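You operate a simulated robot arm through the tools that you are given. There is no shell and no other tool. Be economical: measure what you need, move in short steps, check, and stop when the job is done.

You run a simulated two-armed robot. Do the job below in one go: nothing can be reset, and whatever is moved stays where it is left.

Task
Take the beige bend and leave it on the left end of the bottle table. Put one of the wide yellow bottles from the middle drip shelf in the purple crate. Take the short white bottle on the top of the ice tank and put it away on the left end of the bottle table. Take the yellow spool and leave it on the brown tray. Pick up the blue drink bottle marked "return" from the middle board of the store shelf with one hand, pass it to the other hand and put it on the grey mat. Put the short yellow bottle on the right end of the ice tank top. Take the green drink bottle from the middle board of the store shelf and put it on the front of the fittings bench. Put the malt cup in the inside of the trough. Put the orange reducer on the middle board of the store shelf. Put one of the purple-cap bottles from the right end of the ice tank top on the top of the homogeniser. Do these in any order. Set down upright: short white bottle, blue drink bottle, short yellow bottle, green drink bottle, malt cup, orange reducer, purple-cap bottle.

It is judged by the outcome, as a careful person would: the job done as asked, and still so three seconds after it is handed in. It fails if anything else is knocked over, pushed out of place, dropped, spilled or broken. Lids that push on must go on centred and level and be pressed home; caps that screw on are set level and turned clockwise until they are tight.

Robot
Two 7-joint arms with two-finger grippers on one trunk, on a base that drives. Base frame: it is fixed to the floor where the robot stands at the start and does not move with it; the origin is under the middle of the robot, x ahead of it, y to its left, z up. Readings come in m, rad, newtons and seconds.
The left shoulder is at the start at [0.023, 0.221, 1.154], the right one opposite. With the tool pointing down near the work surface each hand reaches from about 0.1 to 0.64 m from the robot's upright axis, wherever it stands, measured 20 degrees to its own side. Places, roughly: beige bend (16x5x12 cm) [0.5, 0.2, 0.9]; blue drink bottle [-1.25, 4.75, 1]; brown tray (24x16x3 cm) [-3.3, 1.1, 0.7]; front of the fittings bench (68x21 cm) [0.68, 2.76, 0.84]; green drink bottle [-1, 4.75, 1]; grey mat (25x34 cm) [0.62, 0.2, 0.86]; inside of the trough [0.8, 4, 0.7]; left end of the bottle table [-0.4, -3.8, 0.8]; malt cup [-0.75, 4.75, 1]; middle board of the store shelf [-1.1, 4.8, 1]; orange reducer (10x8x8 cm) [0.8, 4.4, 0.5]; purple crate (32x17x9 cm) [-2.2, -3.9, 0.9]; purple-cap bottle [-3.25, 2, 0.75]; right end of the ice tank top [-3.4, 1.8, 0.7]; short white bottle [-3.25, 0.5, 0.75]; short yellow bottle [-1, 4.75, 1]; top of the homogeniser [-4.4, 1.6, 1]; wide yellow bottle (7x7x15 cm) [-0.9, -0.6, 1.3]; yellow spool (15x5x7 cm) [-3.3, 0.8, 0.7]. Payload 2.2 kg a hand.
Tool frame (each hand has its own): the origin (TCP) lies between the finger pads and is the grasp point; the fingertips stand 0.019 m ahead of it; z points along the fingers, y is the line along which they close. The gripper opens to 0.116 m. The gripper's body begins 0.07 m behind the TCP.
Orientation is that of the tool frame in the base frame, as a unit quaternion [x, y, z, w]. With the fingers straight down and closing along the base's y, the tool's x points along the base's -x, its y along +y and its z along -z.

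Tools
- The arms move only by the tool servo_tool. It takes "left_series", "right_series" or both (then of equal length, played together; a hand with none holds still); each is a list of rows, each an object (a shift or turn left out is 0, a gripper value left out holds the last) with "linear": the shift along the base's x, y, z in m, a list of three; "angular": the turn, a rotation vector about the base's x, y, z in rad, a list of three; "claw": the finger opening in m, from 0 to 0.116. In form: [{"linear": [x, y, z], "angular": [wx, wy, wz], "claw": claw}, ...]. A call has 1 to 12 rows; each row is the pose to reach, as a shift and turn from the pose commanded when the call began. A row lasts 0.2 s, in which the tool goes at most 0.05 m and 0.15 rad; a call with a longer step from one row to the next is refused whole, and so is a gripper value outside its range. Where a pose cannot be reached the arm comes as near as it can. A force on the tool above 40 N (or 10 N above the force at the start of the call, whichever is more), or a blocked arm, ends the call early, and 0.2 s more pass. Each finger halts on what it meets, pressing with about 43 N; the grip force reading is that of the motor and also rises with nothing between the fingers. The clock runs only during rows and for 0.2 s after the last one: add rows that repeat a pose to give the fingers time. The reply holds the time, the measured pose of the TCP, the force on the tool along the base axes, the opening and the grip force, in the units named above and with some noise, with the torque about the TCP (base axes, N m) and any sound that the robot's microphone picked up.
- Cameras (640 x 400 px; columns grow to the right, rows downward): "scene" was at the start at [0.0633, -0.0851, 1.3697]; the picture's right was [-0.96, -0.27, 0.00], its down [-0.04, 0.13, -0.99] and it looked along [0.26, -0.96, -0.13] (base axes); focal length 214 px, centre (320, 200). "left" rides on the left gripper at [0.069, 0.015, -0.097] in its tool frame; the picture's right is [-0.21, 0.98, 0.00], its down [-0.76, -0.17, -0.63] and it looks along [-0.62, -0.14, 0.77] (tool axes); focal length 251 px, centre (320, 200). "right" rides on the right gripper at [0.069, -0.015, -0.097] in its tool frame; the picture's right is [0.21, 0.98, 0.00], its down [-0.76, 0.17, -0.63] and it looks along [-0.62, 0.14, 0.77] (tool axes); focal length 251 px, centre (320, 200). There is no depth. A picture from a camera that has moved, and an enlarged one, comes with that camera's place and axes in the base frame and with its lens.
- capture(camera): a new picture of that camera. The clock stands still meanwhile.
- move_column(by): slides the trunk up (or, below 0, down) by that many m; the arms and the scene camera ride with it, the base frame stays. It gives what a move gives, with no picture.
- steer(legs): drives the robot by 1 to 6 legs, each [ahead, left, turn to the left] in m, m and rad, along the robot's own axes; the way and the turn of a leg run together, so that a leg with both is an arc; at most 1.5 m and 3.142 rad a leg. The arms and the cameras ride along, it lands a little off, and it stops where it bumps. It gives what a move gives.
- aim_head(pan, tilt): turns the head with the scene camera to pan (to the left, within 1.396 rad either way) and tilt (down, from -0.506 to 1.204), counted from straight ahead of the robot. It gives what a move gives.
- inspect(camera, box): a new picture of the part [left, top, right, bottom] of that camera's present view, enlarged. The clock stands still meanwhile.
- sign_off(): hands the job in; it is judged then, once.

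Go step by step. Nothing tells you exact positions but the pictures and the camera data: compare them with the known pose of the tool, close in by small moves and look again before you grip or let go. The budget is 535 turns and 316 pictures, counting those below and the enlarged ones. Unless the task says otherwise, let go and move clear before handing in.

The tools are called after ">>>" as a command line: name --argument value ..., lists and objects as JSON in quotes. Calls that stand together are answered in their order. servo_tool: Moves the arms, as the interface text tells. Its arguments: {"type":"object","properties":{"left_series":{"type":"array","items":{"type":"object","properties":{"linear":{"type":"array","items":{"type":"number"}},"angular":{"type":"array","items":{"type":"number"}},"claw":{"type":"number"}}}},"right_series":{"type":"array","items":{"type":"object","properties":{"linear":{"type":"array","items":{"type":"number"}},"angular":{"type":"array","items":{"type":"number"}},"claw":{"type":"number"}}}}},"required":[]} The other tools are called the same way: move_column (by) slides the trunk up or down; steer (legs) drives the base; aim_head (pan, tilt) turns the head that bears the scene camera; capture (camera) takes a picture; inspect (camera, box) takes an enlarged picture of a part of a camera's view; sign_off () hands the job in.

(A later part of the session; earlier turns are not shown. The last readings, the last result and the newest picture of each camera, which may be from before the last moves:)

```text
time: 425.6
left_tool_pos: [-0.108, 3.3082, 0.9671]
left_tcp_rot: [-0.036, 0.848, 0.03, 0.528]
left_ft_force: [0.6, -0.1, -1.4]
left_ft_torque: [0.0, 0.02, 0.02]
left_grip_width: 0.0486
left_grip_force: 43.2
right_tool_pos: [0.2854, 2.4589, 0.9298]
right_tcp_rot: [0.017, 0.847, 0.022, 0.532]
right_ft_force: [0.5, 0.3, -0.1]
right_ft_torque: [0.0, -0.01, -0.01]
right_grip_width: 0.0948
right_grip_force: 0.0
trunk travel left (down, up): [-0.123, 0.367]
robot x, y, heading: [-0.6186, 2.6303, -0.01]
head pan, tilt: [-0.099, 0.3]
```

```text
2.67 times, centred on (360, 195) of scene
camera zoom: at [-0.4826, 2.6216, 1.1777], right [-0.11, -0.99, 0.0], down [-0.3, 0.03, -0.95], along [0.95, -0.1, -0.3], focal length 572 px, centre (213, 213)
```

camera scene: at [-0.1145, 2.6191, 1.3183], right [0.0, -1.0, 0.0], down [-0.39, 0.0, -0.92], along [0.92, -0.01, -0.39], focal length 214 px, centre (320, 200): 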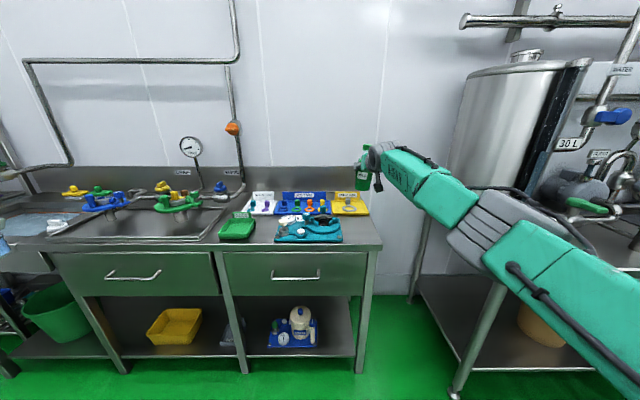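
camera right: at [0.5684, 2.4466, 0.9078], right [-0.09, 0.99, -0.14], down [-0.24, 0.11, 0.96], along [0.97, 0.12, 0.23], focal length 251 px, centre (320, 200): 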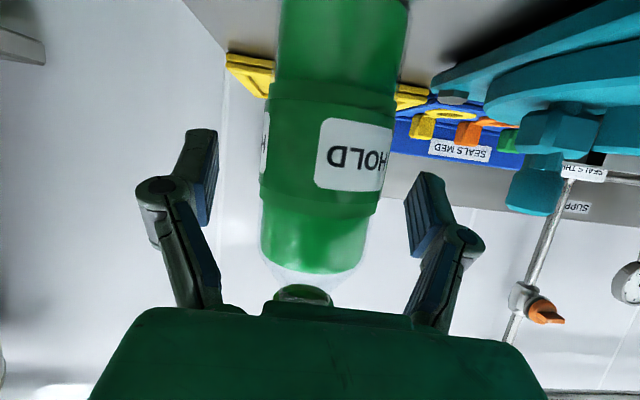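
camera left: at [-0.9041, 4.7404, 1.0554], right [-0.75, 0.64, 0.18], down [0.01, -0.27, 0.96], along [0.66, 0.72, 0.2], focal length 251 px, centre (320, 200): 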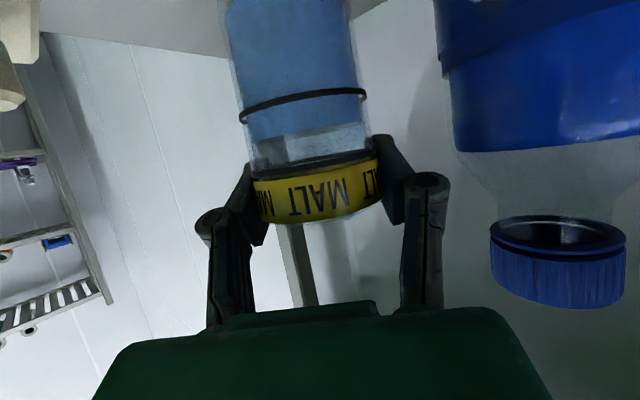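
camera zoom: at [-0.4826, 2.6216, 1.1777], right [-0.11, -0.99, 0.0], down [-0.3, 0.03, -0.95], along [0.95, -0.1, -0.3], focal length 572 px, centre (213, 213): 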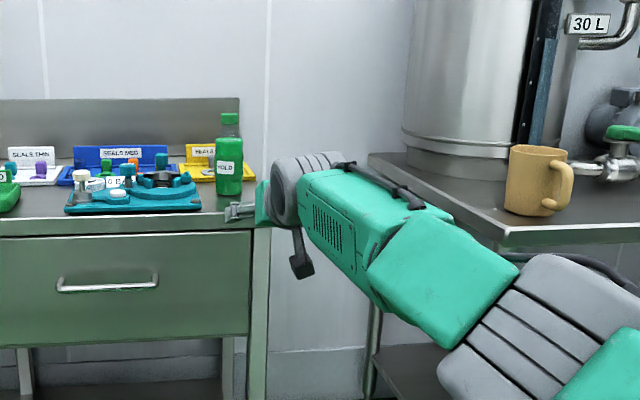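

Green bottle placed. Now I rearrange the arms: right hand back to a tucked vertical pose, left hand (malt cup) to the front.

>>> servo_tool --right_series '[{"linear": [-0.04, -0.01, 0.01], "angular": [0, 0.092, 0]}, {"linear": [-0.08, -0.02, 0.02], "angular": [0, 0.183, 0]}, {"linear": [-0.12, -0.03, 0.03], "angular": [0, 0.275, 0]}, {"linear": [-0.16, -0.04, 0.04], "angular": [0, 0.367, 0]}, {"linear": [-0.2, -0.05, 0.05], "angular": [0, 0.458, 0]}, {"linear": [-0.24, -0.06, 0.06], "angular": [0, 0.55, 0]}, {"linear": [-0.28, -0.07, 0.07], "angular": [0, 0.642, 0]}, {"linear": [-0.32, -0.08, 0.08], "angular": [0, 0.733, 0]}, {"linear": [-0.36, -0.09, 0.09], "angular": [0, 0.825, 0]}, {"linear": [-0.4, -0.1, 0.1], "angular": [0, 0.917, 0]}, {"linear": [-0.44, -0.11, 0.1], "angular": [0, 1.01, 0]}, {"linear": [-0.47, -0.12, 0.1], "angular": [0, 1.1, 0]}]' --left_series '[{"linear": [0.02, -0.03, 0.01]}, {"linear": [0.04, -0.06, 0.02]}, {"linear": [0.06, -0.09, 0.03]}, {"linear": [0.08, -0.12, 0.04]}, {"linear": [0.1, -0.15, 0.05]}, {"linear": [0.12, -0.18, 0.06]}, {"linear": [0.14, -0.21, 0.07]}, {"linear": [0.16, -0.24, 0.08]}, {"linear": [0.18, -0.27, 0.09]}, {"linear": [0.2, -0.3, 0.1]}, {"linear": [0.22, -0.33, 0.1]}, {"linear": [0.24, -0.36, 0.1]}]'

>>> steer --legs '[[0.0, 1.05, 0]]'

>>> aim_head --pan 0.2 --tilt 0.4

>>> capture --camera "scene"

```text
time: 428.2
left_tool_pos: [0.1312, 2.9459, 1.0678]
left_tcp_rot: [-0.036, 0.847, 0.031, 0.529]
left_ft_force: [0.1, 0.2, -1.5]
left_ft_torque: [0.03, -0.04, -0.04]
left_grip_width: 0.0489
left_grip_force: 43.5
right_tool_pos: [-0.1882, 2.3388, 1.0327]
right_tcp_rot: [0.026, 1.0, 0.009, 0.011]
right_ft_force: [0.1, 0.2, 1.0]
right_ft_torque: [-0.03, 0.0, -0.02]
right_grip_width: 0.095
right_grip_force: 0.1
trunk travel left (down, up): [-0.123, 0.367]
robot x, y, heading: [-0.6196, 2.6304, -0.009]
head pan, tilt: [-0.099, 0.3]
```

```text
time: 433.6
left_tool_pos: [0.1385, 3.9841, 1.0709]
left_tcp_rot: [-0.035, 0.847, 0.035, 0.53]
left_ft_force: [0.3, 0.2, -2.0]
left_ft_torque: [0.02, -0.02, 0.03]
left_grip_width: 0.0488
left_grip_force: 43.4
right_tool_pos: [-0.1769, 3.3759, 1.0309]
right_tcp_rot: [0.027, 0.999, 0.013, 0.012]
right_ft_force: [0.0, 0.0, -0.4]
right_ft_torque: [0.04, -0.04, -0.01]
right_grip_width: 0.0951
right_grip_force: 0.0
trunk travel left (down, up): [-0.123, 0.367]
robot x, y, heading: [-0.6059, 3.6758, -0.008]
head pan, tilt: [-0.099, 0.3]
```

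```text
time: 434.4
left_tool_pos: [0.136, 3.9861, 1.0733]
left_tcp_rot: [-0.034, 0.846, 0.032, 0.531]
left_ft_force: [0.1, -0.4, -1.3]
left_ft_torque: [-0.01, -0.01, 0.02]
left_grip_width: 0.049
left_grip_force: 43.1
right_tool_pos: [-0.1811, 3.3767, 1.0337]
right_tcp_rot: [0.028, 0.999, 0.011, 0.015]
right_ft_force: [0.1, -0.1, 0.7]
right_ft_torque: [0.04, -0.01, 0.01]
right_grip_width: 0.0951
right_grip_force: 0.0
trunk travel left (down, up): [-0.123, 0.367]
robot x, y, heading: [-0.6054, 3.6768, -0.005]
head pan, tilt: [0.201, 0.4]
```

```text
151 pictures are left
camera scene: at [-0.4759, 3.6855, 1.1685], right [0.19, -0.98, 0.0], down [-0.39, -0.07, -0.92], along [0.9, 0.18, -0.39], focal length 214 px, centre (320, 200)
```

scene: 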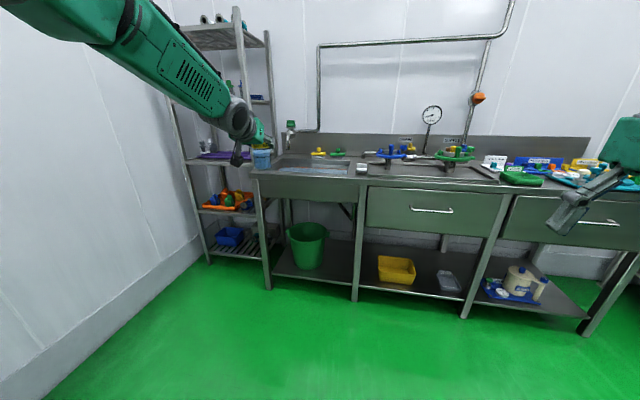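

>>> steer --legs '[[0.45, 0, 0]]'

>>> aim_head --pan 0.3 --tilt 0.4

>>> capture --camera "scene"

>>> capture --camera "left"

```text
time: 437.1
left_tool_pos: [0.583, 3.9848, 1.0703]
left_tcp_rot: [-0.035, 0.846, 0.031, 0.53]
left_ft_force: [-0.1, -0.1, -1.9]
left_ft_torque: [0.0, -0.05, 0.0]
left_grip_width: 0.0485
left_grip_force: 43.2
right_tool_pos: [0.2655, 3.3772, 1.0334]
right_tcp_rot: [0.028, 0.999, 0.009, 0.013]
right_ft_force: [0.1, 0.0, -0.6]
right_ft_torque: [-0.01, 0.01, 0.05]
right_grip_width: 0.0948
right_grip_force: 0.0
trunk travel left (down, up): [-0.123, 0.367]
robot x, y, heading: [-0.1608, 3.6708, -0.01]
head pan, tilt: [0.201, 0.4]
```

```text
time: 437.8
left_tool_pos: [0.5794, 3.9852, 1.0746]
left_tcp_rot: [-0.035, 0.846, 0.031, 0.531]
left_ft_force: [0.0, -0.5, -0.9]
left_ft_torque: [0.02, -0.04, -0.01]
left_grip_width: 0.0485
left_grip_force: 42.8
right_tool_pos: [0.2612, 3.3751, 1.0366]
right_tcp_rot: [0.028, 0.999, 0.01, 0.015]
right_ft_force: [-0.3, -0.6, -1.0]
right_ft_torque: [0.0, -0.01, -0.02]
right_grip_width: 0.0948
right_grip_force: 0.1
trunk travel left (down, up): [-0.123, 0.367]
robot x, y, heading: [-0.1613, 3.6701, -0.009]
head pan, tilt: [0.3, 0.4]
```

```text
150 pictures are left
camera scene: at [-0.0323, 3.6944, 1.1685], right [0.29, -0.96, 0.0], down [-0.38, -0.11, -0.92], along [0.88, 0.26, -0.39], focal length 214 px, centre (320, 200)
```

scene: 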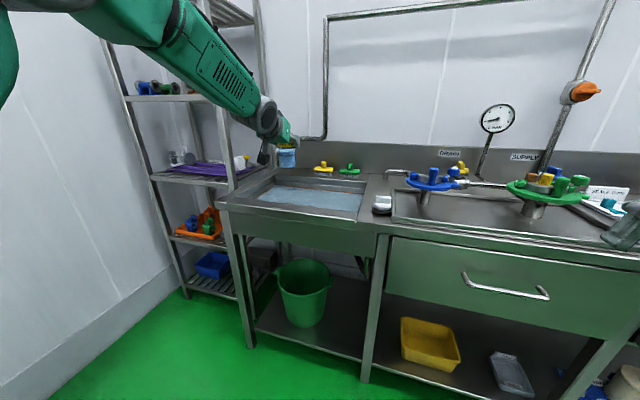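

```text
149 pictures are left
camera left: at [0.4613, 3.9893, 1.0532], right [0.0, 0.98, 0.21], down [-0.23, -0.2, 0.95], along [0.97, -0.05, 0.22], focal length 251 px, centre (320, 200)
```

left: 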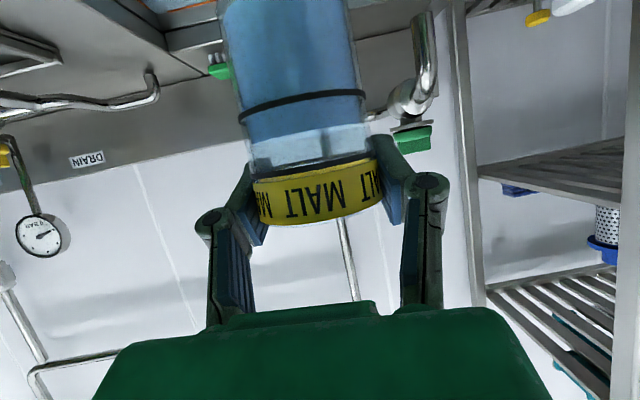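

>>> inspect --camera "scene" --box '[220, 140, 400, 250]'

```text
3.56 times, centred on (310, 195) of scene
camera zoom: at [-0.0323, 3.6944, 1.1685], right [0.29, -0.96, 0.0], down [-0.38, -0.11, -0.92], along [0.88, 0.26, -0.39], focal length 763 px, centre (356, 218)
```

zoom: 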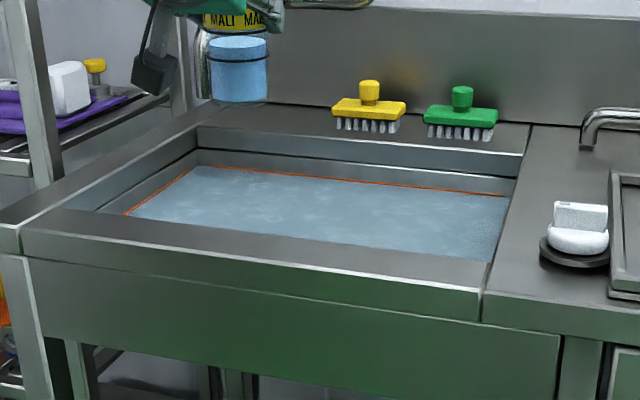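

>>> steer --legs '[[0.31, -0.03, 0.01]]'

>>> servo_tool --left_series '[{"linear": [0, 0, -0.02], "angular": [0, 0.02, 0]}, {"linear": [0, 0, -0.05], "angular": [0, 0.02, 0]}, {"linear": [0, 0, -0.08], "angular": [0, 0.02, 0]}, {"linear": [0, 0, -0.11], "angular": [0, 0.02, 0]}, {"linear": [0, 0, -0.13], "angular": [0, 0.02, 0]}, {"linear": [0, 0, -0.13], "angular": [0, 0.02, 0]}]' --right_series '[{"linear": [0, 0, 0]}, {"linear": [0, 0, 0]}, {"linear": [0, 0, 0]}, {"linear": [0, 0, 0]}, {"linear": [0, 0, 0]}, {"linear": [0, 0, 0]}]'

>>> capture --camera "scene"

>>> capture --camera "left"

```text
time: 439.9
left_tool_pos: [0.8889, 3.9631, 1.0737]
left_tcp_rot: [-0.04, 0.846, 0.034, 0.531]
left_ft_force: [-0.1, 0.5, -2.9]
left_ft_torque: [0.03, 0.0, 0.0]
left_grip_width: 0.0488
left_grip_force: 43.2
right_tool_pos: [0.5772, 3.3518, 1.0351]
right_tcp_rot: [0.022, 1.0, 0.01, 0.014]
right_ft_force: [-0.1, -1.3, 0.5]
right_ft_torque: [-0.02, 0.04, 0.0]
right_grip_width: 0.0951
right_grip_force: 0.2
trunk travel left (down, up): [-0.123, 0.367]
robot x, y, heading: [0.1462, 3.6405, -0.001]
head pan, tilt: [0.3, 0.4]
```

```text
time: 441.3
left_tool_pos: [0.8846, 3.9613, 0.9455]
left_tcp_rot: [-0.04, 0.85, 0.034, 0.524]
left_ft_force: [-0.7, 0.6, -1.2]
left_ft_torque: [-0.01, -0.04, -0.01]
left_grip_width: 0.0488
left_grip_force: 42.4
right_tool_pos: [0.5742, 3.3489, 1.037]
right_tcp_rot: [0.022, 1.0, 0.009, 0.016]
right_ft_force: [0.5, 0.6, 0.0]
right_ft_torque: [0.02, -0.02, -0.01]
right_grip_width: 0.0952
right_grip_force: 0.1
trunk travel left (down, up): [-0.123, 0.367]
robot x, y, heading: [0.15, 3.6358, 0.004]
head pan, tilt: [0.3, 0.4]
```

```text
147 pictures are left
camera scene: at [0.279, 3.6649, 1.1685], right [0.3, -0.96, 0.0], down [-0.38, -0.12, -0.92], along [0.88, 0.27, -0.39], focal length 214 px, centre (320, 200)
```

scene: 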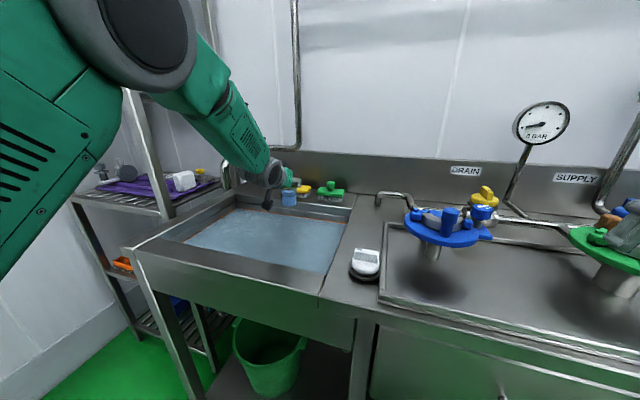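

```text
146 pictures are left
camera left: at [0.7662, 3.9652, 0.9272], right [0.0, 0.98, 0.21], down [-0.21, -0.2, 0.96], along [0.98, -0.04, 0.2], focal length 251 px, centre (320, 200)
```

left: 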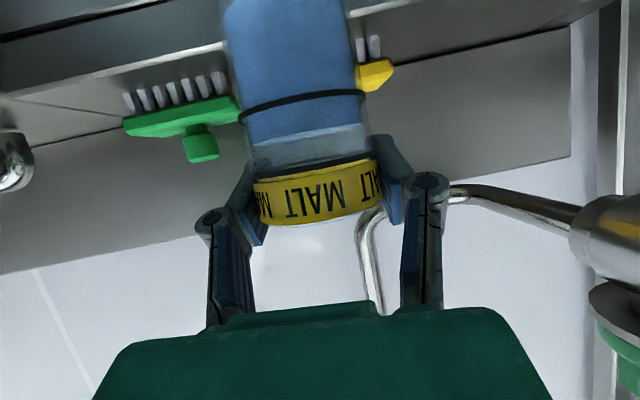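

>>> inspect --camera "scene" --box '[200, 130, 380, 290]'

```text
2.50 times, centred on (290, 210) of scene
camera zoom: at [0.279, 3.6649, 1.1685], right [0.3, -0.96, 0.0], down [-0.38, -0.12, -0.92], along [0.88, 0.27, -0.39], focal length 536 px, centre (395, 175)
```

zoom: 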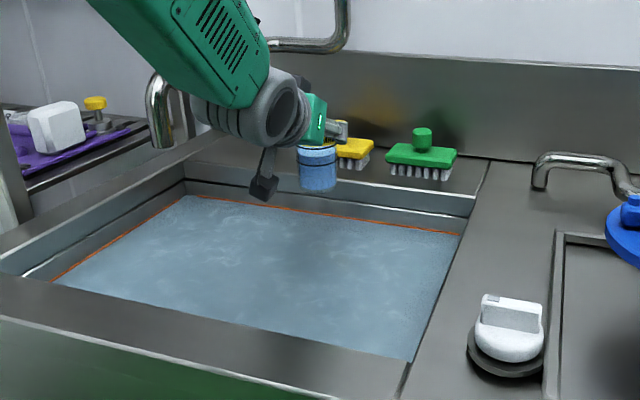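

>>> servo_tool --left_series '[{"linear": [0.01, 0, -0.02]}, {"linear": [0.02, 0, -0.04]}, {"linear": [0.03, 0, -0.06]}, {"linear": [0.03, 0, -0.08]}, {"linear": [0.03, 0, -0.1]}, {"linear": [0.03, 0, -0.115]}, {"linear": [0.03, 0, -0.115]}]' --right_series '[{"linear": [0, 0, 0]}, {"linear": [0, 0, 0]}, {"linear": [0, 0, 0]}, {"linear": [0, 0, 0]}, {"linear": [0, 0, 0]}, {"linear": [0, 0, 0]}, {"linear": [0, 0, 0]}]'

>>> inspect --camera "scene" --box '[200, 130, 380, 290]'

```text
time: 442.9
left_tool_pos: [0.9154, 3.9617, 0.8304]
left_tcp_rot: [-0.038, 0.85, 0.033, 0.524]
left_ft_force: [-0.7, -0.2, -2.2]
left_ft_torque: [0.01, 0.03, -0.02]
left_grip_width: 0.0488
left_grip_force: 42.8
right_tool_pos: [0.5741, 3.3495, 1.0354]
right_tcp_rot: [0.022, 1.0, 0.01, 0.016]
right_ft_force: [-0.5, 0.0, 0.2]
right_ft_torque: [0.01, 0.0, -0.03]
right_grip_width: 0.0952
right_grip_force: 0.1
trunk travel left (down, up): [-0.123, 0.367]
robot x, y, heading: [0.1504, 3.6351, 0.001]
head pan, tilt: [0.3, 0.4]
```

```text
2.50 times, centred on (290, 210) of scene
camera zoom: at [0.2793, 3.6648, 1.1684], right [0.3, -0.96, 0.0], down [-0.38, -0.12, -0.92], along [0.88, 0.27, -0.39], focal length 536 px, centre (395, 175)
```

zoom: 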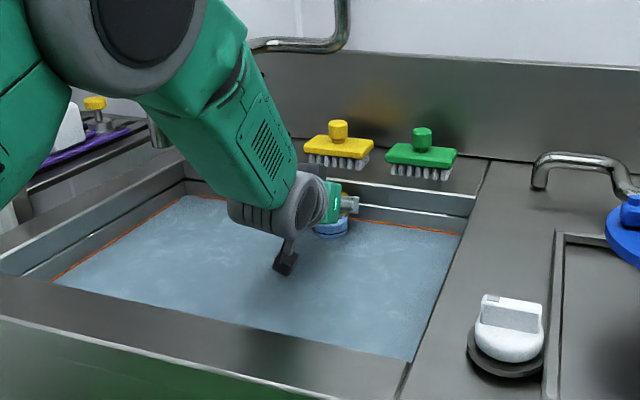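

>>> servo_tool --left_series '[{"linear": [0, 0, -0.015]}, {"linear": [0, 0, -0.028]}, {"linear": [0, 0, -0.036]}, {"linear": [0, 0, -0.042]}, {"linear": [0, 0, -0.048]}, {"linear": [0, 0, -0.054]}, {"linear": [0, 0, -0.06]}]' --right_series '[{"linear": [0, 0, 0]}, {"linear": [0, 0, 0]}, {"linear": [0, 0, 0]}, {"linear": [0, 0, 0]}, {"linear": [0, 0, 0]}, {"linear": [0, 0, 0]}, {"linear": [0, 0, 0]}]'

>>> inspect --camera "scene" --box '[200, 130, 380, 290]'

```text
time: 444.5
left_tool_pos: [0.9138, 3.9607, 0.7782]
left_tcp_rot: [-0.039, 0.847, 0.034, 0.529]
left_ft_force: [-4.2, 3.1, 18.4]
left_ft_torque: [-0.11, 0.65, -0.11]
left_grip_width: 0.0491
left_grip_force: 42.8
right_tool_pos: [0.5728, 3.3487, 1.0376]
right_tcp_rot: [0.024, 1.0, 0.01, 0.017]
right_ft_force: [-0.3, 0.0, -0.6]
right_ft_torque: [-0.01, 0.02, 0.0]
right_grip_width: 0.095
right_grip_force: 0.1
trunk travel left (down, up): [-0.123, 0.367]
robot x, y, heading: [0.1507, 3.6383, 0.005]
head pan, tilt: [0.3, 0.4]
```

```text
2.50 times, centred on (290, 210) of scene
camera zoom: at [0.2754, 3.6635, 1.1692], right [0.3, -0.96, 0.0], down [-0.37, -0.11, -0.92], along [0.88, 0.27, -0.39], focal length 536 px, centre (395, 175)
```

zoom: 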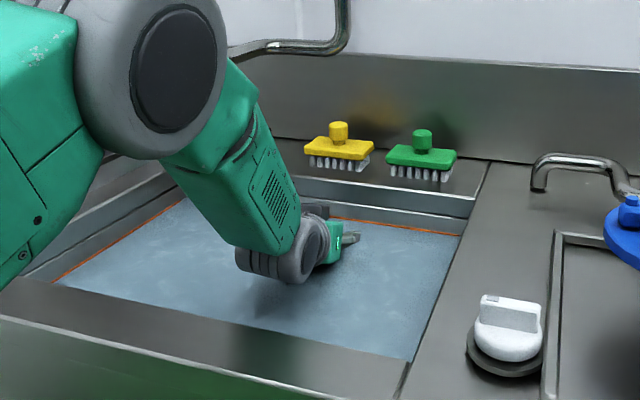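

>>> servo_tool --left_series '[{"linear": [0, 0, 0.003]}, {"linear": [0, 0, 0.004], "claw": 0.06}, {"linear": [0, 0, 0.004], "claw": 0.08}, {"linear": [0, 0, 0.004], "claw": 0.085}, {"linear": [0, 0, 0.03]}, {"linear": [0, 0, 0.07]}, {"linear": [0, 0, 0.11]}, {"linear": [0, 0, 0.15]}, {"linear": [0, 0, 0.19]}, {"linear": [0, 0, 0.22]}]' --right_series '[{"linear": [0, 0, 0]}, {"linear": [0, 0, 0]}, {"linear": [0, 0, 0]}, {"linear": [0, 0, 0]}, {"linear": [0, 0, 0]}, {"linear": [0, 0, 0]}, {"linear": [0, 0, 0]}, {"linear": [0, 0, 0]}, {"linear": [0, 0, 0]}, {"linear": [0, 0, 0]}]'

>>> inspect --camera "scene" --box '[200, 130, 380, 290]'

>>> capture --camera "left"

```text
time: 446.7
left_tool_pos: [0.9135, 3.96, 0.9913]
left_tcp_rot: [-0.039, 0.851, 0.034, 0.523]
left_ft_force: [0.1, 0.1, 0.0]
left_ft_torque: [0.02, 0.0, 0.04]
left_grip_width: 0.0854
left_grip_force: 0.0
right_tool_pos: [0.5738, 3.3493, 1.0378]
right_tcp_rot: [0.022, 1.0, 0.009, 0.017]
right_ft_force: [-0.5, 0.2, 0.3]
right_ft_torque: [-0.02, 0.03, -0.02]
right_grip_width: 0.0951
right_grip_force: 0.0
trunk travel left (down, up): [-0.123, 0.367]
robot x, y, heading: [0.1529, 3.6398, 0.002]
head pan, tilt: [0.3, 0.4]
```

```text
2.50 times, centred on (290, 210) of scene
camera zoom: at [0.2783, 3.6645, 1.1685], right [0.3, -0.96, 0.0], down [-0.37, -0.12, -0.92], along [0.88, 0.27, -0.39], focal length 536 px, centre (395, 175)
```

zoom: 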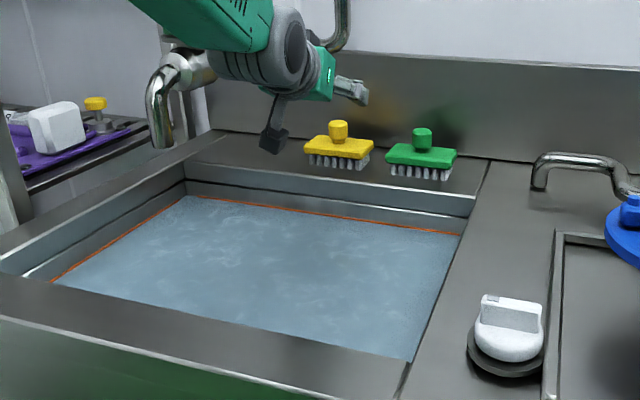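

```text
141 pictures are left
camera left: at [0.7955, 3.9647, 0.9725], right [0.0, 0.98, 0.21], down [-0.21, -0.21, 0.96], along [0.98, -0.04, 0.2], focal length 251 px, centre (320, 200)
```

left: 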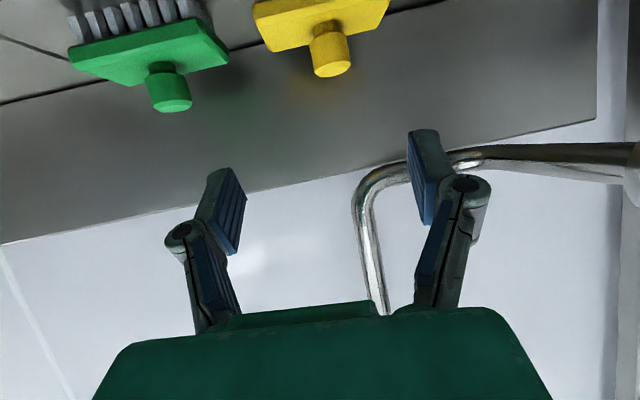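

Malt cup is down on the trough floor. Next the blue "RETURN" bottle: back out and turn to the store shelf, left hand leading.

>>> steer --legs '[[-0.6, 0, 0], [-0.53, -0.08, 0], [0, 0, 1.57]]'

>>> servo_tool --left_series '[{"linear": [0, 0, 0.01], "claw": 0.08}, {"linear": [0, 0, 0.02]}, {"linear": [0, 0, 0.025]}, {"linear": [0, 0, 0.025]}]' --right_series '[{"linear": [0, 0, 0]}, {"linear": [0, 0, 0]}, {"linear": [0, 0, 0]}, {"linear": [0, 0, 0]}]'

>>> aim_head --pan 0.2 --tilt 0.2

>>> capture --camera "scene"

>>> capture --camera "left"

```text
time: 456.6
left_tool_pos: [-1.3021, 4.3218, 0.9902]
left_tcp_rot: [0.631, -0.572, -0.395, -0.344]
left_ft_force: [0.7, -1.0, 1.0]
left_ft_torque: [-0.02, -0.01, -0.01]
left_grip_width: 0.085
left_grip_force: 0.2
right_tool_pos: [-0.6904, 3.9849, 1.0359]
right_tcp_rot: [-0.693, 0.721, 0.018, 0.005]
right_ft_force: [0.6, 0.1, -0.6]
right_ft_torque: [-0.03, 0.0, 0.0]
right_grip_width: 0.0949
right_grip_force: 0.0
trunk travel left (down, up): [-0.123, 0.367]
robot x, y, heading: [-0.9755, 3.5622, 1.574]
head pan, tilt: [0.3, 0.4]
```

```text
time: 457.6
left_tool_pos: [-1.3014, 4.3193, 1.0169]
left_tcp_rot: [0.63, -0.571, -0.397, -0.346]
left_ft_force: [0.8, 0.3, -0.6]
left_ft_torque: [0.0, 0.02, 0.03]
left_grip_width: 0.0801
left_grip_force: 0.0
right_tool_pos: [-0.6907, 3.9824, 1.0351]
right_tcp_rot: [-0.693, 0.721, 0.017, 0.003]
right_ft_force: [-0.4, -0.3, 1.1]
right_ft_torque: [0.02, 0.0, 0.0]
right_grip_width: 0.095
right_grip_force: 0.1
trunk travel left (down, up): [-0.123, 0.367]
robot x, y, heading: [-0.976, 3.5596, 1.575]
head pan, tilt: [0.3, 0.4]
```

```text
time: 458.3
left_tool_pos: [-1.3022, 4.3187, 1.0182]
left_tcp_rot: [0.63, -0.571, -0.397, -0.346]
left_ft_force: [-0.1, -0.2, -0.1]
left_ft_torque: [0.01, -0.01, 0.04]
left_grip_width: 0.0803
left_grip_force: 0.0
right_tool_pos: [-0.6903, 3.9824, 1.035]
right_tcp_rot: [-0.693, 0.72, 0.016, 0.003]
right_ft_force: [0.2, -0.8, 0.1]
right_ft_torque: [0.0, -0.03, 0.0]
right_grip_width: 0.0948
right_grip_force: 0.0
trunk travel left (down, up): [-0.123, 0.367]
robot x, y, heading: [-0.9738, 3.561, 1.574]
head pan, tilt: [0.201, 0.201]
```

```text
140 pictures are left
camera scene: at [-0.9994, 3.6909, 1.1869], right [0.98, 0.21, 0.0], down [0.04, -0.2, -0.98], along [-0.2, 0.96, -0.2], focal length 214 px, centre (320, 200)
```

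scene: 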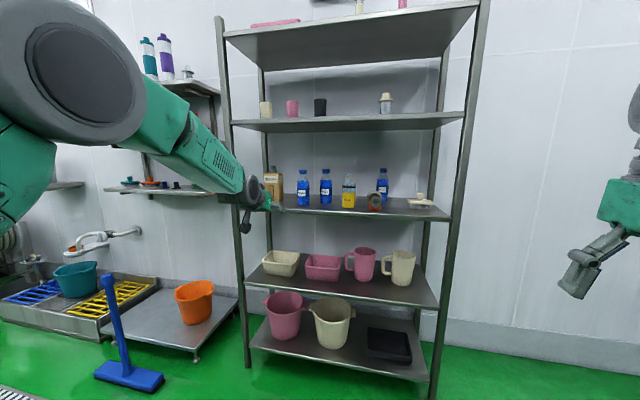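

```text
139 pictures are left
camera left: at [-1.3054, 4.2017, 0.999], right [-0.98, -0.01, 0.21], down [0.21, -0.21, 0.96], along [0.03, 0.98, 0.2], focal length 251 px, centre (320, 200)
```

left: 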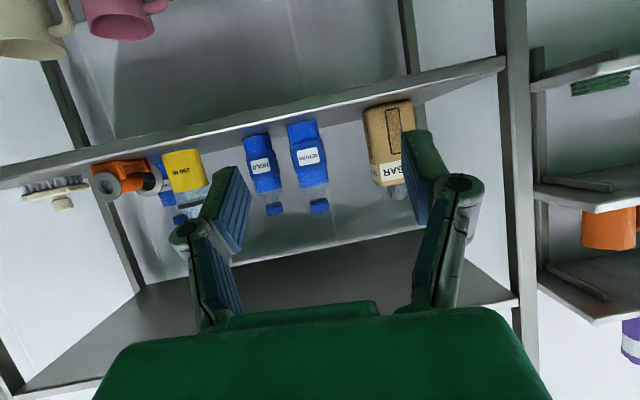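

>>> steer --legs '[[0.24, 0, 0]]'

>>> capture --camera "left"

>>> inspect --camera "scene" --box '[200, 120, 440, 250]'

```text
time: 460.1
left_tool_pos: [-1.3028, 4.5606, 1.0178]
left_tcp_rot: [0.63, -0.572, -0.396, -0.345]
left_ft_force: [-0.5, 0.0, -0.1]
left_ft_torque: [0.0, -0.02, -0.03]
left_grip_width: 0.0802
left_grip_force: 0.1
right_tool_pos: [-0.6908, 4.2219, 1.0347]
right_tcp_rot: [-0.693, 0.721, 0.017, 0.004]
right_ft_force: [0.1, -0.1, -0.3]
right_ft_torque: [0.0, -0.03, 0.02]
right_grip_width: 0.0951
right_grip_force: 0.0
trunk travel left (down, up): [-0.123, 0.367]
robot x, y, heading: [-0.9751, 3.7998, 1.577]
head pan, tilt: [0.201, 0.201]
```

```text
138 pictures are left
camera left: at [-1.3057, 4.4423, 0.9984], right [-0.98, -0.01, 0.21], down [0.21, -0.21, 0.96], along [0.03, 0.98, 0.2], focal length 251 px, centre (320, 200)
```

left: 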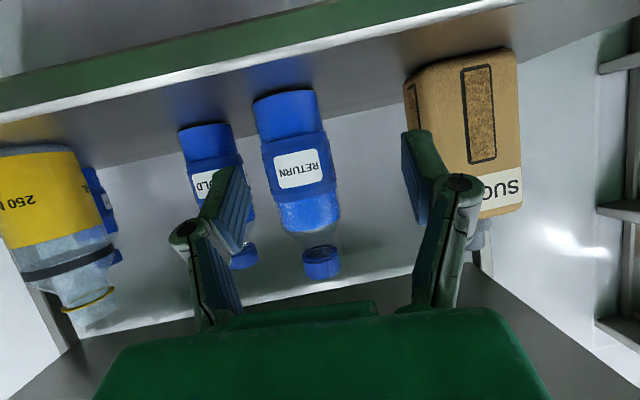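

```text
2.67 times, centred on (320, 185) of scene
camera zoom: at [-1.0002, 3.9311, 1.1869], right [0.98, 0.2, 0.0], down [0.04, -0.2, -0.98], along [-0.2, 0.96, -0.2], focal length 572 px, centre (320, 240)
```

zoom: 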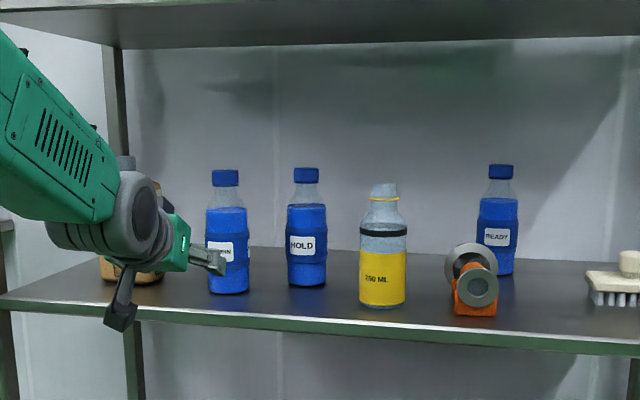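

>>> servo_tool --left_series '[{"linear": [0.007, 0, 0], "angular": [0, 0, -0.06]}, {"linear": [0.014, 0, -0.004], "angular": [0, 0, -0.115]}, {"linear": [0.014, 0, -0.006], "angular": [0, 0, -0.115]}, {"linear": [0.014, 0, -0.006], "angular": [0, 0, -0.115]}]'

>>> steer --legs '[[0.055, 0, 0]]'

>>> capture --camera "left"

```text
time: 461.1
left_tool_pos: [-1.2896, 4.5557, 1.0141]
left_tcp_rot: [-0.596, 0.606, 0.376, 0.369]
left_ft_force: [-0.1, 0.1, -0.4]
left_ft_torque: [0.0, 0.02, -0.03]
left_grip_width: 0.0801
left_grip_force: 0.0
right_tool_pos: [-0.6906, 4.2195, 1.0325]
right_tcp_rot: [-0.693, 0.721, 0.015, 0.001]
right_ft_force: [0.2, -0.1, 0.1]
right_ft_torque: [0.0, 0.01, 0.0]
right_grip_width: 0.0949
right_grip_force: 0.0
trunk travel left (down, up): [-0.123, 0.367]
robot x, y, heading: [-0.9798, 3.8009, 1.576]
head pan, tilt: [0.201, 0.201]
```

```text
time: 462.1
left_tool_pos: [-1.2882, 4.6137, 1.0117]
left_tcp_rot: [-0.596, 0.607, 0.376, 0.369]
left_ft_force: [0.4, 0.3, -0.7]
left_ft_torque: [0.02, 0.01, -0.02]
left_grip_width: 0.0799
left_grip_force: 0.0
right_tool_pos: [-0.6915, 4.2751, 1.033]
right_tcp_rot: [-0.693, 0.721, 0.015, 0.002]
right_ft_force: [-0.4, 0.4, -0.9]
right_ft_torque: [-0.05, 0.0, -0.01]
right_grip_width: 0.0952
right_grip_force: 0.1
trunk travel left (down, up): [-0.123, 0.367]
robot x, y, heading: [-0.981, 3.8519, 1.576]
head pan, tilt: [0.201, 0.201]
```

```text
136 pictures are left
camera left: at [-1.3056, 4.4965, 0.9928], right [-0.97, 0.1, 0.21], down [0.18, -0.23, 0.96], along [0.15, 0.97, 0.2], focal length 251 px, centre (320, 200)
```

left: 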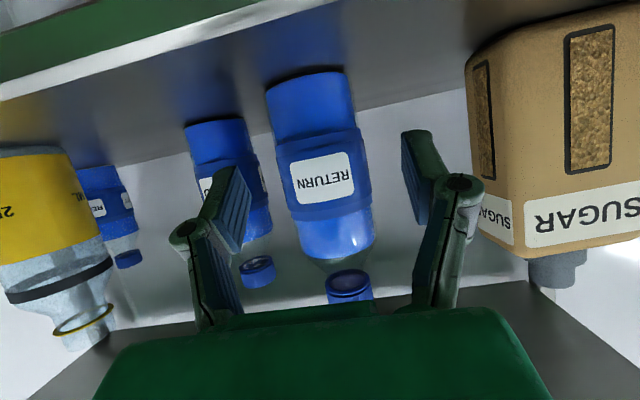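

>>> steer --legs '[[0.045, 0, 0]]'

>>> capture --camera "left"

```text
time: 462.9
left_tool_pos: [-1.2888, 4.6559, 1.0133]
left_tcp_rot: [-0.595, 0.606, 0.377, 0.369]
left_ft_force: [-0.2, 0.4, 0.1]
left_ft_torque: [0.04, -0.01, 0.02]
left_grip_width: 0.0799
left_grip_force: 0.0
right_tool_pos: [-0.6894, 4.3184, 1.0304]
right_tcp_rot: [-0.692, 0.722, 0.013, 0.0]
right_ft_force: [0.4, 0.9, 0.2]
right_ft_torque: [-0.04, 0.02, 0.04]
right_grip_width: 0.0951
right_grip_force: 0.0
trunk travel left (down, up): [-0.123, 0.367]
robot x, y, heading: [-0.9771, 3.8983, 1.573]
head pan, tilt: [0.201, 0.201]
```

```text
135 pictures are left
camera left: at [-1.3056, 4.539, 0.9939], right [-0.97, 0.1, 0.21], down [0.18, -0.23, 0.96], along [0.15, 0.97, 0.21], focal length 251 px, centre (320, 200)
```

left: 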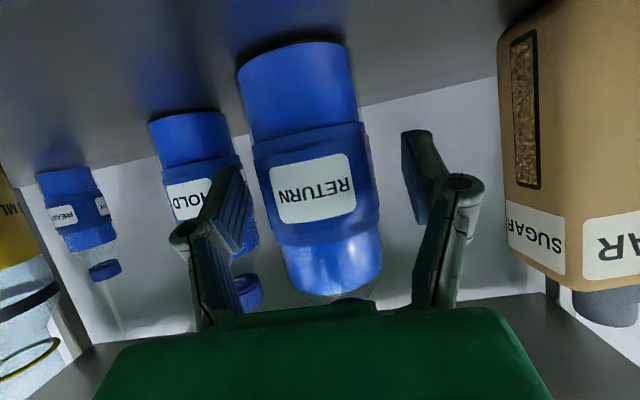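

>>> servo_tool --left_series '[{"linear": [0, 0.012, 0]}, {"linear": [0, 0.012, 0], "claw": 0.06}, {"linear": [0, 0.012, 0], "claw": 0.04}, {"linear": [0, 0.012, 0], "claw": 0.04}, {"linear": [0, 0.012, 0], "claw": 0.04}, {"linear": [0, 0.012, 0.02]}, {"linear": [0, 0.012, 0.04]}, {"linear": [0, 0.012, 0.06]}]'

>>> capture --camera "left"

```text
time: 464.8
left_tool_pos: [-1.2905, 4.6642, 1.0754]
left_tcp_rot: [-0.595, 0.605, 0.377, 0.37]
left_ft_force: [-0.6, -0.6, -2.4]
left_ft_torque: [-0.05, 0.03, 0.02]
left_grip_width: 0.0584
left_grip_force: 42.7
right_tool_pos: [-0.6916, 4.315, 1.0282]
right_tcp_rot: [-0.692, 0.722, 0.01, -0.002]
right_ft_force: [1.1, 0.7, 0.1]
right_ft_torque: [0.0, -0.01, 0.0]
right_grip_width: 0.0951
right_grip_force: 0.0
trunk travel left (down, up): [-0.123, 0.367]
robot x, y, heading: [-0.9782, 3.8973, 1.58]
head pan, tilt: [0.201, 0.201]
```

```text
134 pictures are left
camera left: at [-1.306, 4.5472, 1.0562], right [-0.97, 0.1, 0.21], down [0.18, -0.23, 0.96], along [0.15, 0.97, 0.21], focal length 251 px, centre (320, 200)
```

left: 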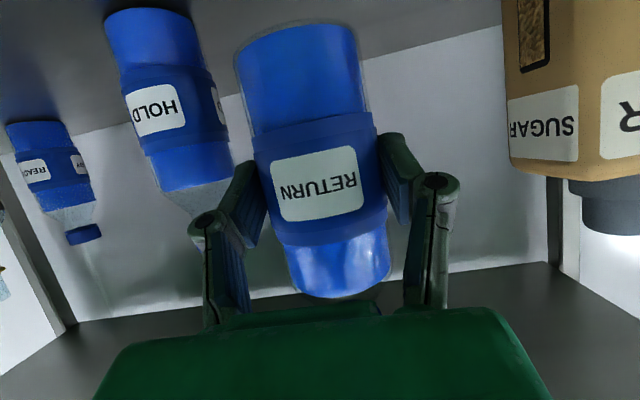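

>>> steer --legs '[[-0.5, 0, 0]]'

>>> aim_head --pan 0.1 --tilt 0.3

>>> capture --camera "scene"

```text
time: 467.7
left_tool_pos: [-1.2862, 4.1634, 1.0762]
left_tcp_rot: [-0.595, 0.606, 0.377, 0.37]
left_ft_force: [-0.4, 0.2, -3.7]
left_ft_torque: [-0.07, -0.03, 0.03]
left_grip_width: 0.0583
left_grip_force: 42.8
right_tool_pos: [-0.688, 3.8136, 1.0289]
right_tcp_rot: [-0.692, 0.722, 0.01, -0.002]
right_ft_force: [-0.4, 0.2, 0.1]
right_ft_torque: [0.05, 0.0, 0.0]
right_grip_width: 0.095
right_grip_force: 0.0
trunk travel left (down, up): [-0.123, 0.367]
robot x, y, heading: [-0.9755, 3.4, 1.574]
head pan, tilt: [0.201, 0.201]
```

```text
time: 468.4
left_tool_pos: [-1.2866, 4.1602, 1.0784]
left_tcp_rot: [-0.594, 0.606, 0.377, 0.371]
left_ft_force: [-0.3, 0.6, -3.3]
left_ft_torque: [-0.06, -0.02, 0.0]
left_grip_width: 0.0581
left_grip_force: 43.3
right_tool_pos: [-0.6881, 3.8104, 1.0263]
right_tcp_rot: [-0.692, 0.722, 0.008, -0.005]
right_ft_force: [1.0, 0.1, -0.5]
right_ft_torque: [-0.01, 0.01, -0.03]
right_grip_width: 0.095
right_grip_force: 0.0
trunk travel left (down, up): [-0.123, 0.367]
robot x, y, heading: [-0.9784, 3.4015, 1.577]
head pan, tilt: [0.099, 0.3]
```

```text
133 pictures are left
camera scene: at [-0.9899, 3.5311, 1.1777], right [0.99, 0.1, 0.0], down [0.03, -0.3, -0.95], along [-0.1, 0.95, -0.3], focal length 214 px, centre (320, 200)
```

scene: 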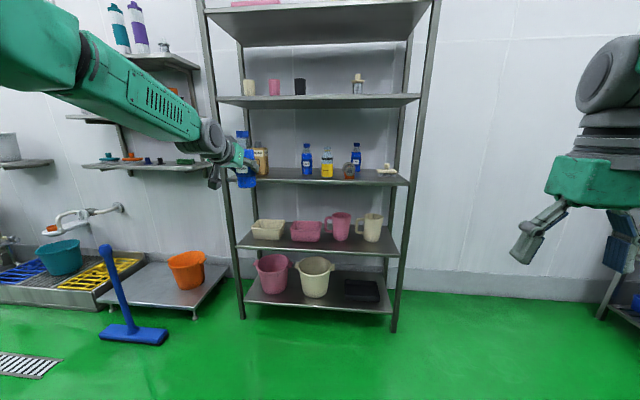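

Blue RETURN bottle is out. For the hand-over I bring it to the centre front with the left hand, turned slightly right and lower.

>>> servo_tool --left_series '[{"linear": [0.032, -0.014, -0.022], "angular": [0, 0, -0.062]}, {"linear": [0.065, -0.028, -0.045], "angular": [0, 0, -0.125]}, {"linear": [0.098, -0.042, -0.068], "angular": [0, 0, -0.187]}, {"linear": [0.13, -0.055, -0.09], "angular": [0, 0, -0.25]}, {"linear": [0.162, -0.069, -0.112], "angular": [0, 0, -0.312]}, {"linear": [0.195, -0.083, -0.135], "angular": [0, 0, -0.375]}, {"linear": [0.228, -0.096, -0.158], "angular": [0, 0, -0.437]}, {"linear": [0.26, -0.11, -0.18], "angular": [0, 0, -0.5]}, {"linear": [0.26, -0.11, -0.18], "angular": [0, 0, -0.5]}]' --right_series '[{"linear": [0.0, 0.02, 0.03]}, {"linear": [0, 0.04, 0.06]}, {"linear": [0, 0.06, 0.09]}, {"linear": [0, 0.08, 0.12]}, {"linear": [0, 0.1, 0.14]}, {"linear": [0, 0.12, 0.15]}, {"linear": [0, 0.14, 0.15]}, {"linear": [0, 0.16, 0.15]}, {"linear": [0, 0.16, 0.15]}]'

>>> aim_head --pan 0.0 --tilt 0.5

>>> capture --camera "scene"

>>> capture --camera "right"

```text
time: 470.4
left_tool_pos: [-1.0247, 4.0478, 0.8992]
left_tcp_rot: [-0.425, 0.733, 0.275, 0.454]
left_ft_force: [-0.5, -0.8, -2.8]
left_ft_torque: [-0.05, 0.03, 0.03]
left_grip_width: 0.0579
left_grip_force: 43.3
right_tool_pos: [-0.6855, 3.9704, 1.1804]
right_tcp_rot: [-0.692, 0.722, 0.013, -0.002]
right_ft_force: [0.6, -0.1, 0.6]
right_ft_torque: [0.04, 0.01, -0.02]
right_grip_width: 0.0949
right_grip_force: 0.2
trunk travel left (down, up): [-0.123, 0.367]
robot x, y, heading: [-0.9742, 3.3971, 1.579]
head pan, tilt: [0.099, 0.3]
```

```text
time: 471.1
left_tool_pos: [-1.0253, 4.0512, 0.8989]
left_tcp_rot: [-0.425, 0.734, 0.274, 0.453]
left_ft_force: [-0.3, 0.7, -3.9]
left_ft_torque: [-0.08, -0.02, 0.02]
left_grip_width: 0.0582
left_grip_force: 43.2
right_tool_pos: [-0.6858, 3.9722, 1.1808]
right_tcp_rot: [-0.692, 0.722, 0.012, -0.002]
right_ft_force: [-0.3, -0.3, 1.1]
right_ft_torque: [0.02, -0.04, -0.01]
right_grip_width: 0.0949
right_grip_force: 0.1
trunk travel left (down, up): [-0.123, 0.367]
robot x, y, heading: [-0.978, 3.3922, 1.574]
head pan, tilt: [0.0, 0.499]
```

```text
132 pictures are left
camera scene: at [-0.9789, 3.5302, 1.1592], right [1.0, 0.0, 0.0], down [0.0, -0.48, -0.88], along [0.0, 0.88, -0.48], focal length 214 px, centre (320, 200)
```

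scene: 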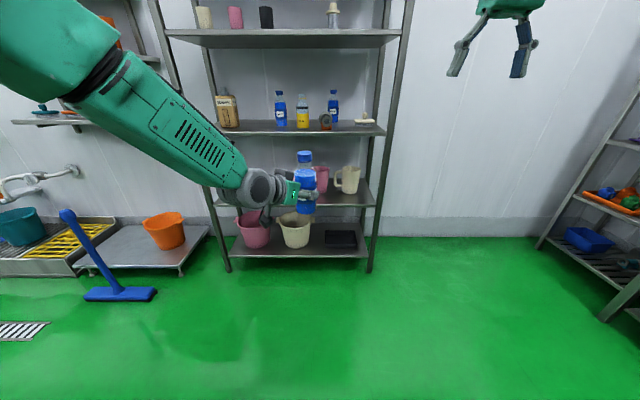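

```text
131 pictures are left
camera right: at [-0.6743, 3.9019, 1.2746], right [-0.98, -0.17, 0.02], down [-0.12, 0.75, 0.65], along [-0.12, 0.63, -0.76], focal length 251 px, centre (320, 200)
```

right: 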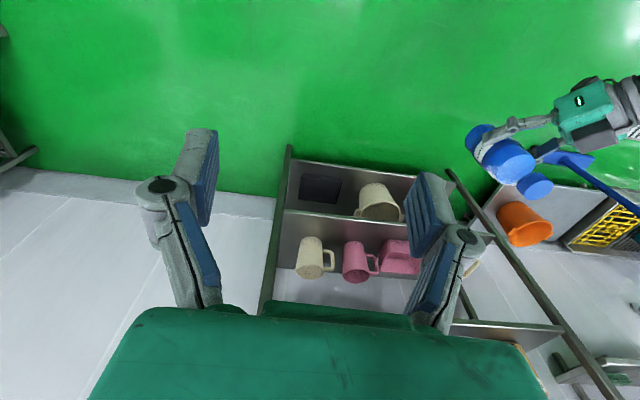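

>>> servo_tool --right_series '[{"linear": [-0.042, 0.01, 0.0]}, {"linear": [-0.084, 0.021, 0]}, {"linear": [-0.126, 0.031, 0]}, {"linear": [-0.168, 0.042, 0]}, {"linear": [-0.21, 0.052, 0]}, {"linear": [-0.253, 0.063, 0]}, {"linear": [-0.295, 0.073, 0]}, {"linear": [-0.337, 0.084, 0], "claw": 0.08}, {"linear": [-0.337, 0.084, 0], "claw": 0.08}]' --left_series '[{"linear": [0, 0, 0]}, {"linear": [0, 0, 0]}, {"linear": [0, 0, 0]}, {"linear": [0, 0, 0]}, {"linear": [0, 0, 0]}, {"linear": [0, 0, 0]}, {"linear": [0, 0, 0]}, {"linear": [0, 0, 0]}, {"linear": [0, 0, 0]}]'

>>> capture --camera "right"

>>> capture --camera "scene"

```text
time: 473.1
left_tool_pos: [-1.0247, 4.0498, 0.9003]
left_tcp_rot: [-0.426, 0.733, 0.275, 0.453]
left_ft_force: [0.8, -0.4, -3.1]
left_ft_torque: [-0.05, 0.03, 0.01]
left_grip_width: 0.0581
left_grip_force: 43.1
right_tool_pos: [-0.9613, 3.9742, 1.1192]
right_tcp_rot: [-0.686, 0.727, 0.017, -0.006]
right_ft_force: [0.8, 0.0, 0.6]
right_ft_torque: [-0.01, 0.02, 0.0]
right_grip_width: 0.0799
right_grip_force: 0.1
right hand out of reach, approached as far as the arm can: row 2, 3, 4, 5, 6, 7, 8, 9
trunk travel left (down, up): [-0.123, 0.367]
robot x, y, heading: [-0.9766, 3.3948, 1.573]
head pan, tilt: [0.0, 0.499]
```

```text
130 pictures are left
camera right: at [-0.95, 3.9035, 1.215], right [-0.99, -0.16, 0.03], down [-0.1, 0.76, 0.65], along [-0.12, 0.64, -0.76], focal length 251 px, centre (320, 200)
```

right: 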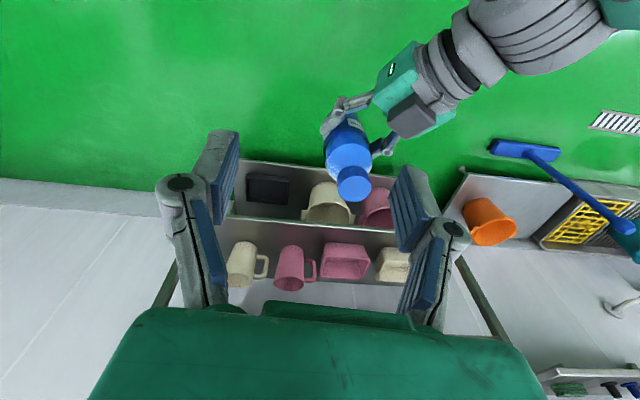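

```text
129 pictures are left
camera scene: at [-0.9802, 3.5293, 1.1593], right [1.0, 0.0, 0.0], down [0.0, -0.48, -0.88], along [0.0, 0.88, -0.48], focal length 214 px, centre (320, 200)
```

scene: 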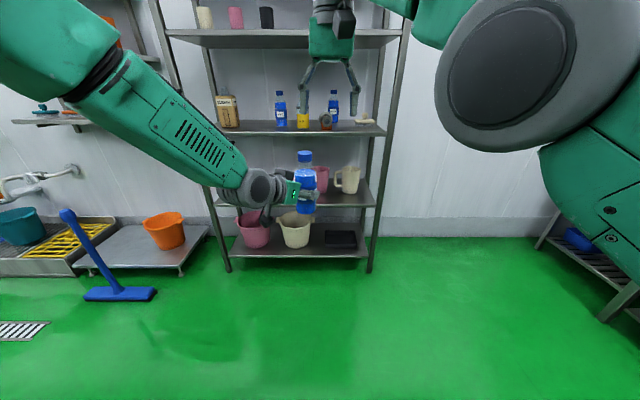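

>>> servo_tool --right_series '[{"linear": [0, 0, -0.035]}, {"linear": [0, 0, -0.07]}, {"linear": [-0.02, 0.027, -0.072]}, {"linear": [-0.04, 0.055, -0.072]}, {"linear": [-0.061, 0.082, -0.072]}, {"linear": [-0.061, 0.082, -0.072]}]' --left_series '[{"linear": [0, 0, 0]}, {"linear": [0, 0, 0]}, {"linear": [0, 0, 0]}, {"linear": [0, 0, 0]}, {"linear": [0, 0, 0]}, {"linear": [0, 0, 0]}]'

>>> capture --camera "right"

>>> inspect --camera "scene" --box '[220, 80, 420, 240]'

```text
time: 474.5
left_tool_pos: [-1.0248, 4.0502, 0.8971]
left_tcp_rot: [-0.426, 0.733, 0.274, 0.454]
left_ft_force: [0.5, 0.6, -4.0]
left_ft_torque: [-0.05, 0.02, 0.01]
left_grip_width: 0.0579
left_grip_force: 43.0
right_tool_pos: [-0.9934, 4.0019, 1.0393]
right_tcp_rot: [-0.687, 0.727, 0.011, -0.005]
right_ft_force: [-0.3, 0.4, 0.8]
right_ft_torque: [-0.02, 0.0, 0.01]
right_grip_width: 0.08
right_grip_force: 0.1
right hand out of reach, approached as far as the arm can: row 4, 5, 6
trunk travel left (down, up): [-0.123, 0.367]
robot x, y, heading: [-0.9739, 3.399, 1.58]
head pan, tilt: [0.0, 0.499]
```

```text
128 pictures are left
camera right: at [-0.9813, 3.9319, 1.1347], right [-0.99, -0.16, 0.02], down [-0.11, 0.76, 0.64], along [-0.12, 0.63, -0.77], focal length 251 px, centre (320, 200)
```

right: 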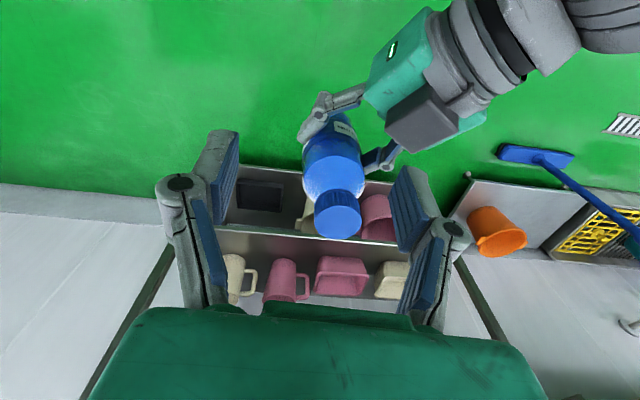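

```text
2.50 times, centred on (320, 160) of scene
camera zoom: at [-0.9801, 3.5307, 1.1591], right [1.0, 0.0, 0.0], down [0.0, -0.48, -0.88], along [0.0, 0.88, -0.48], focal length 536 px, centre (320, 300)
```

zoom: 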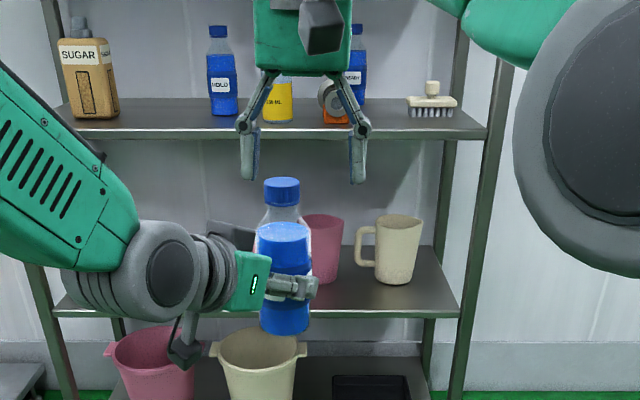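

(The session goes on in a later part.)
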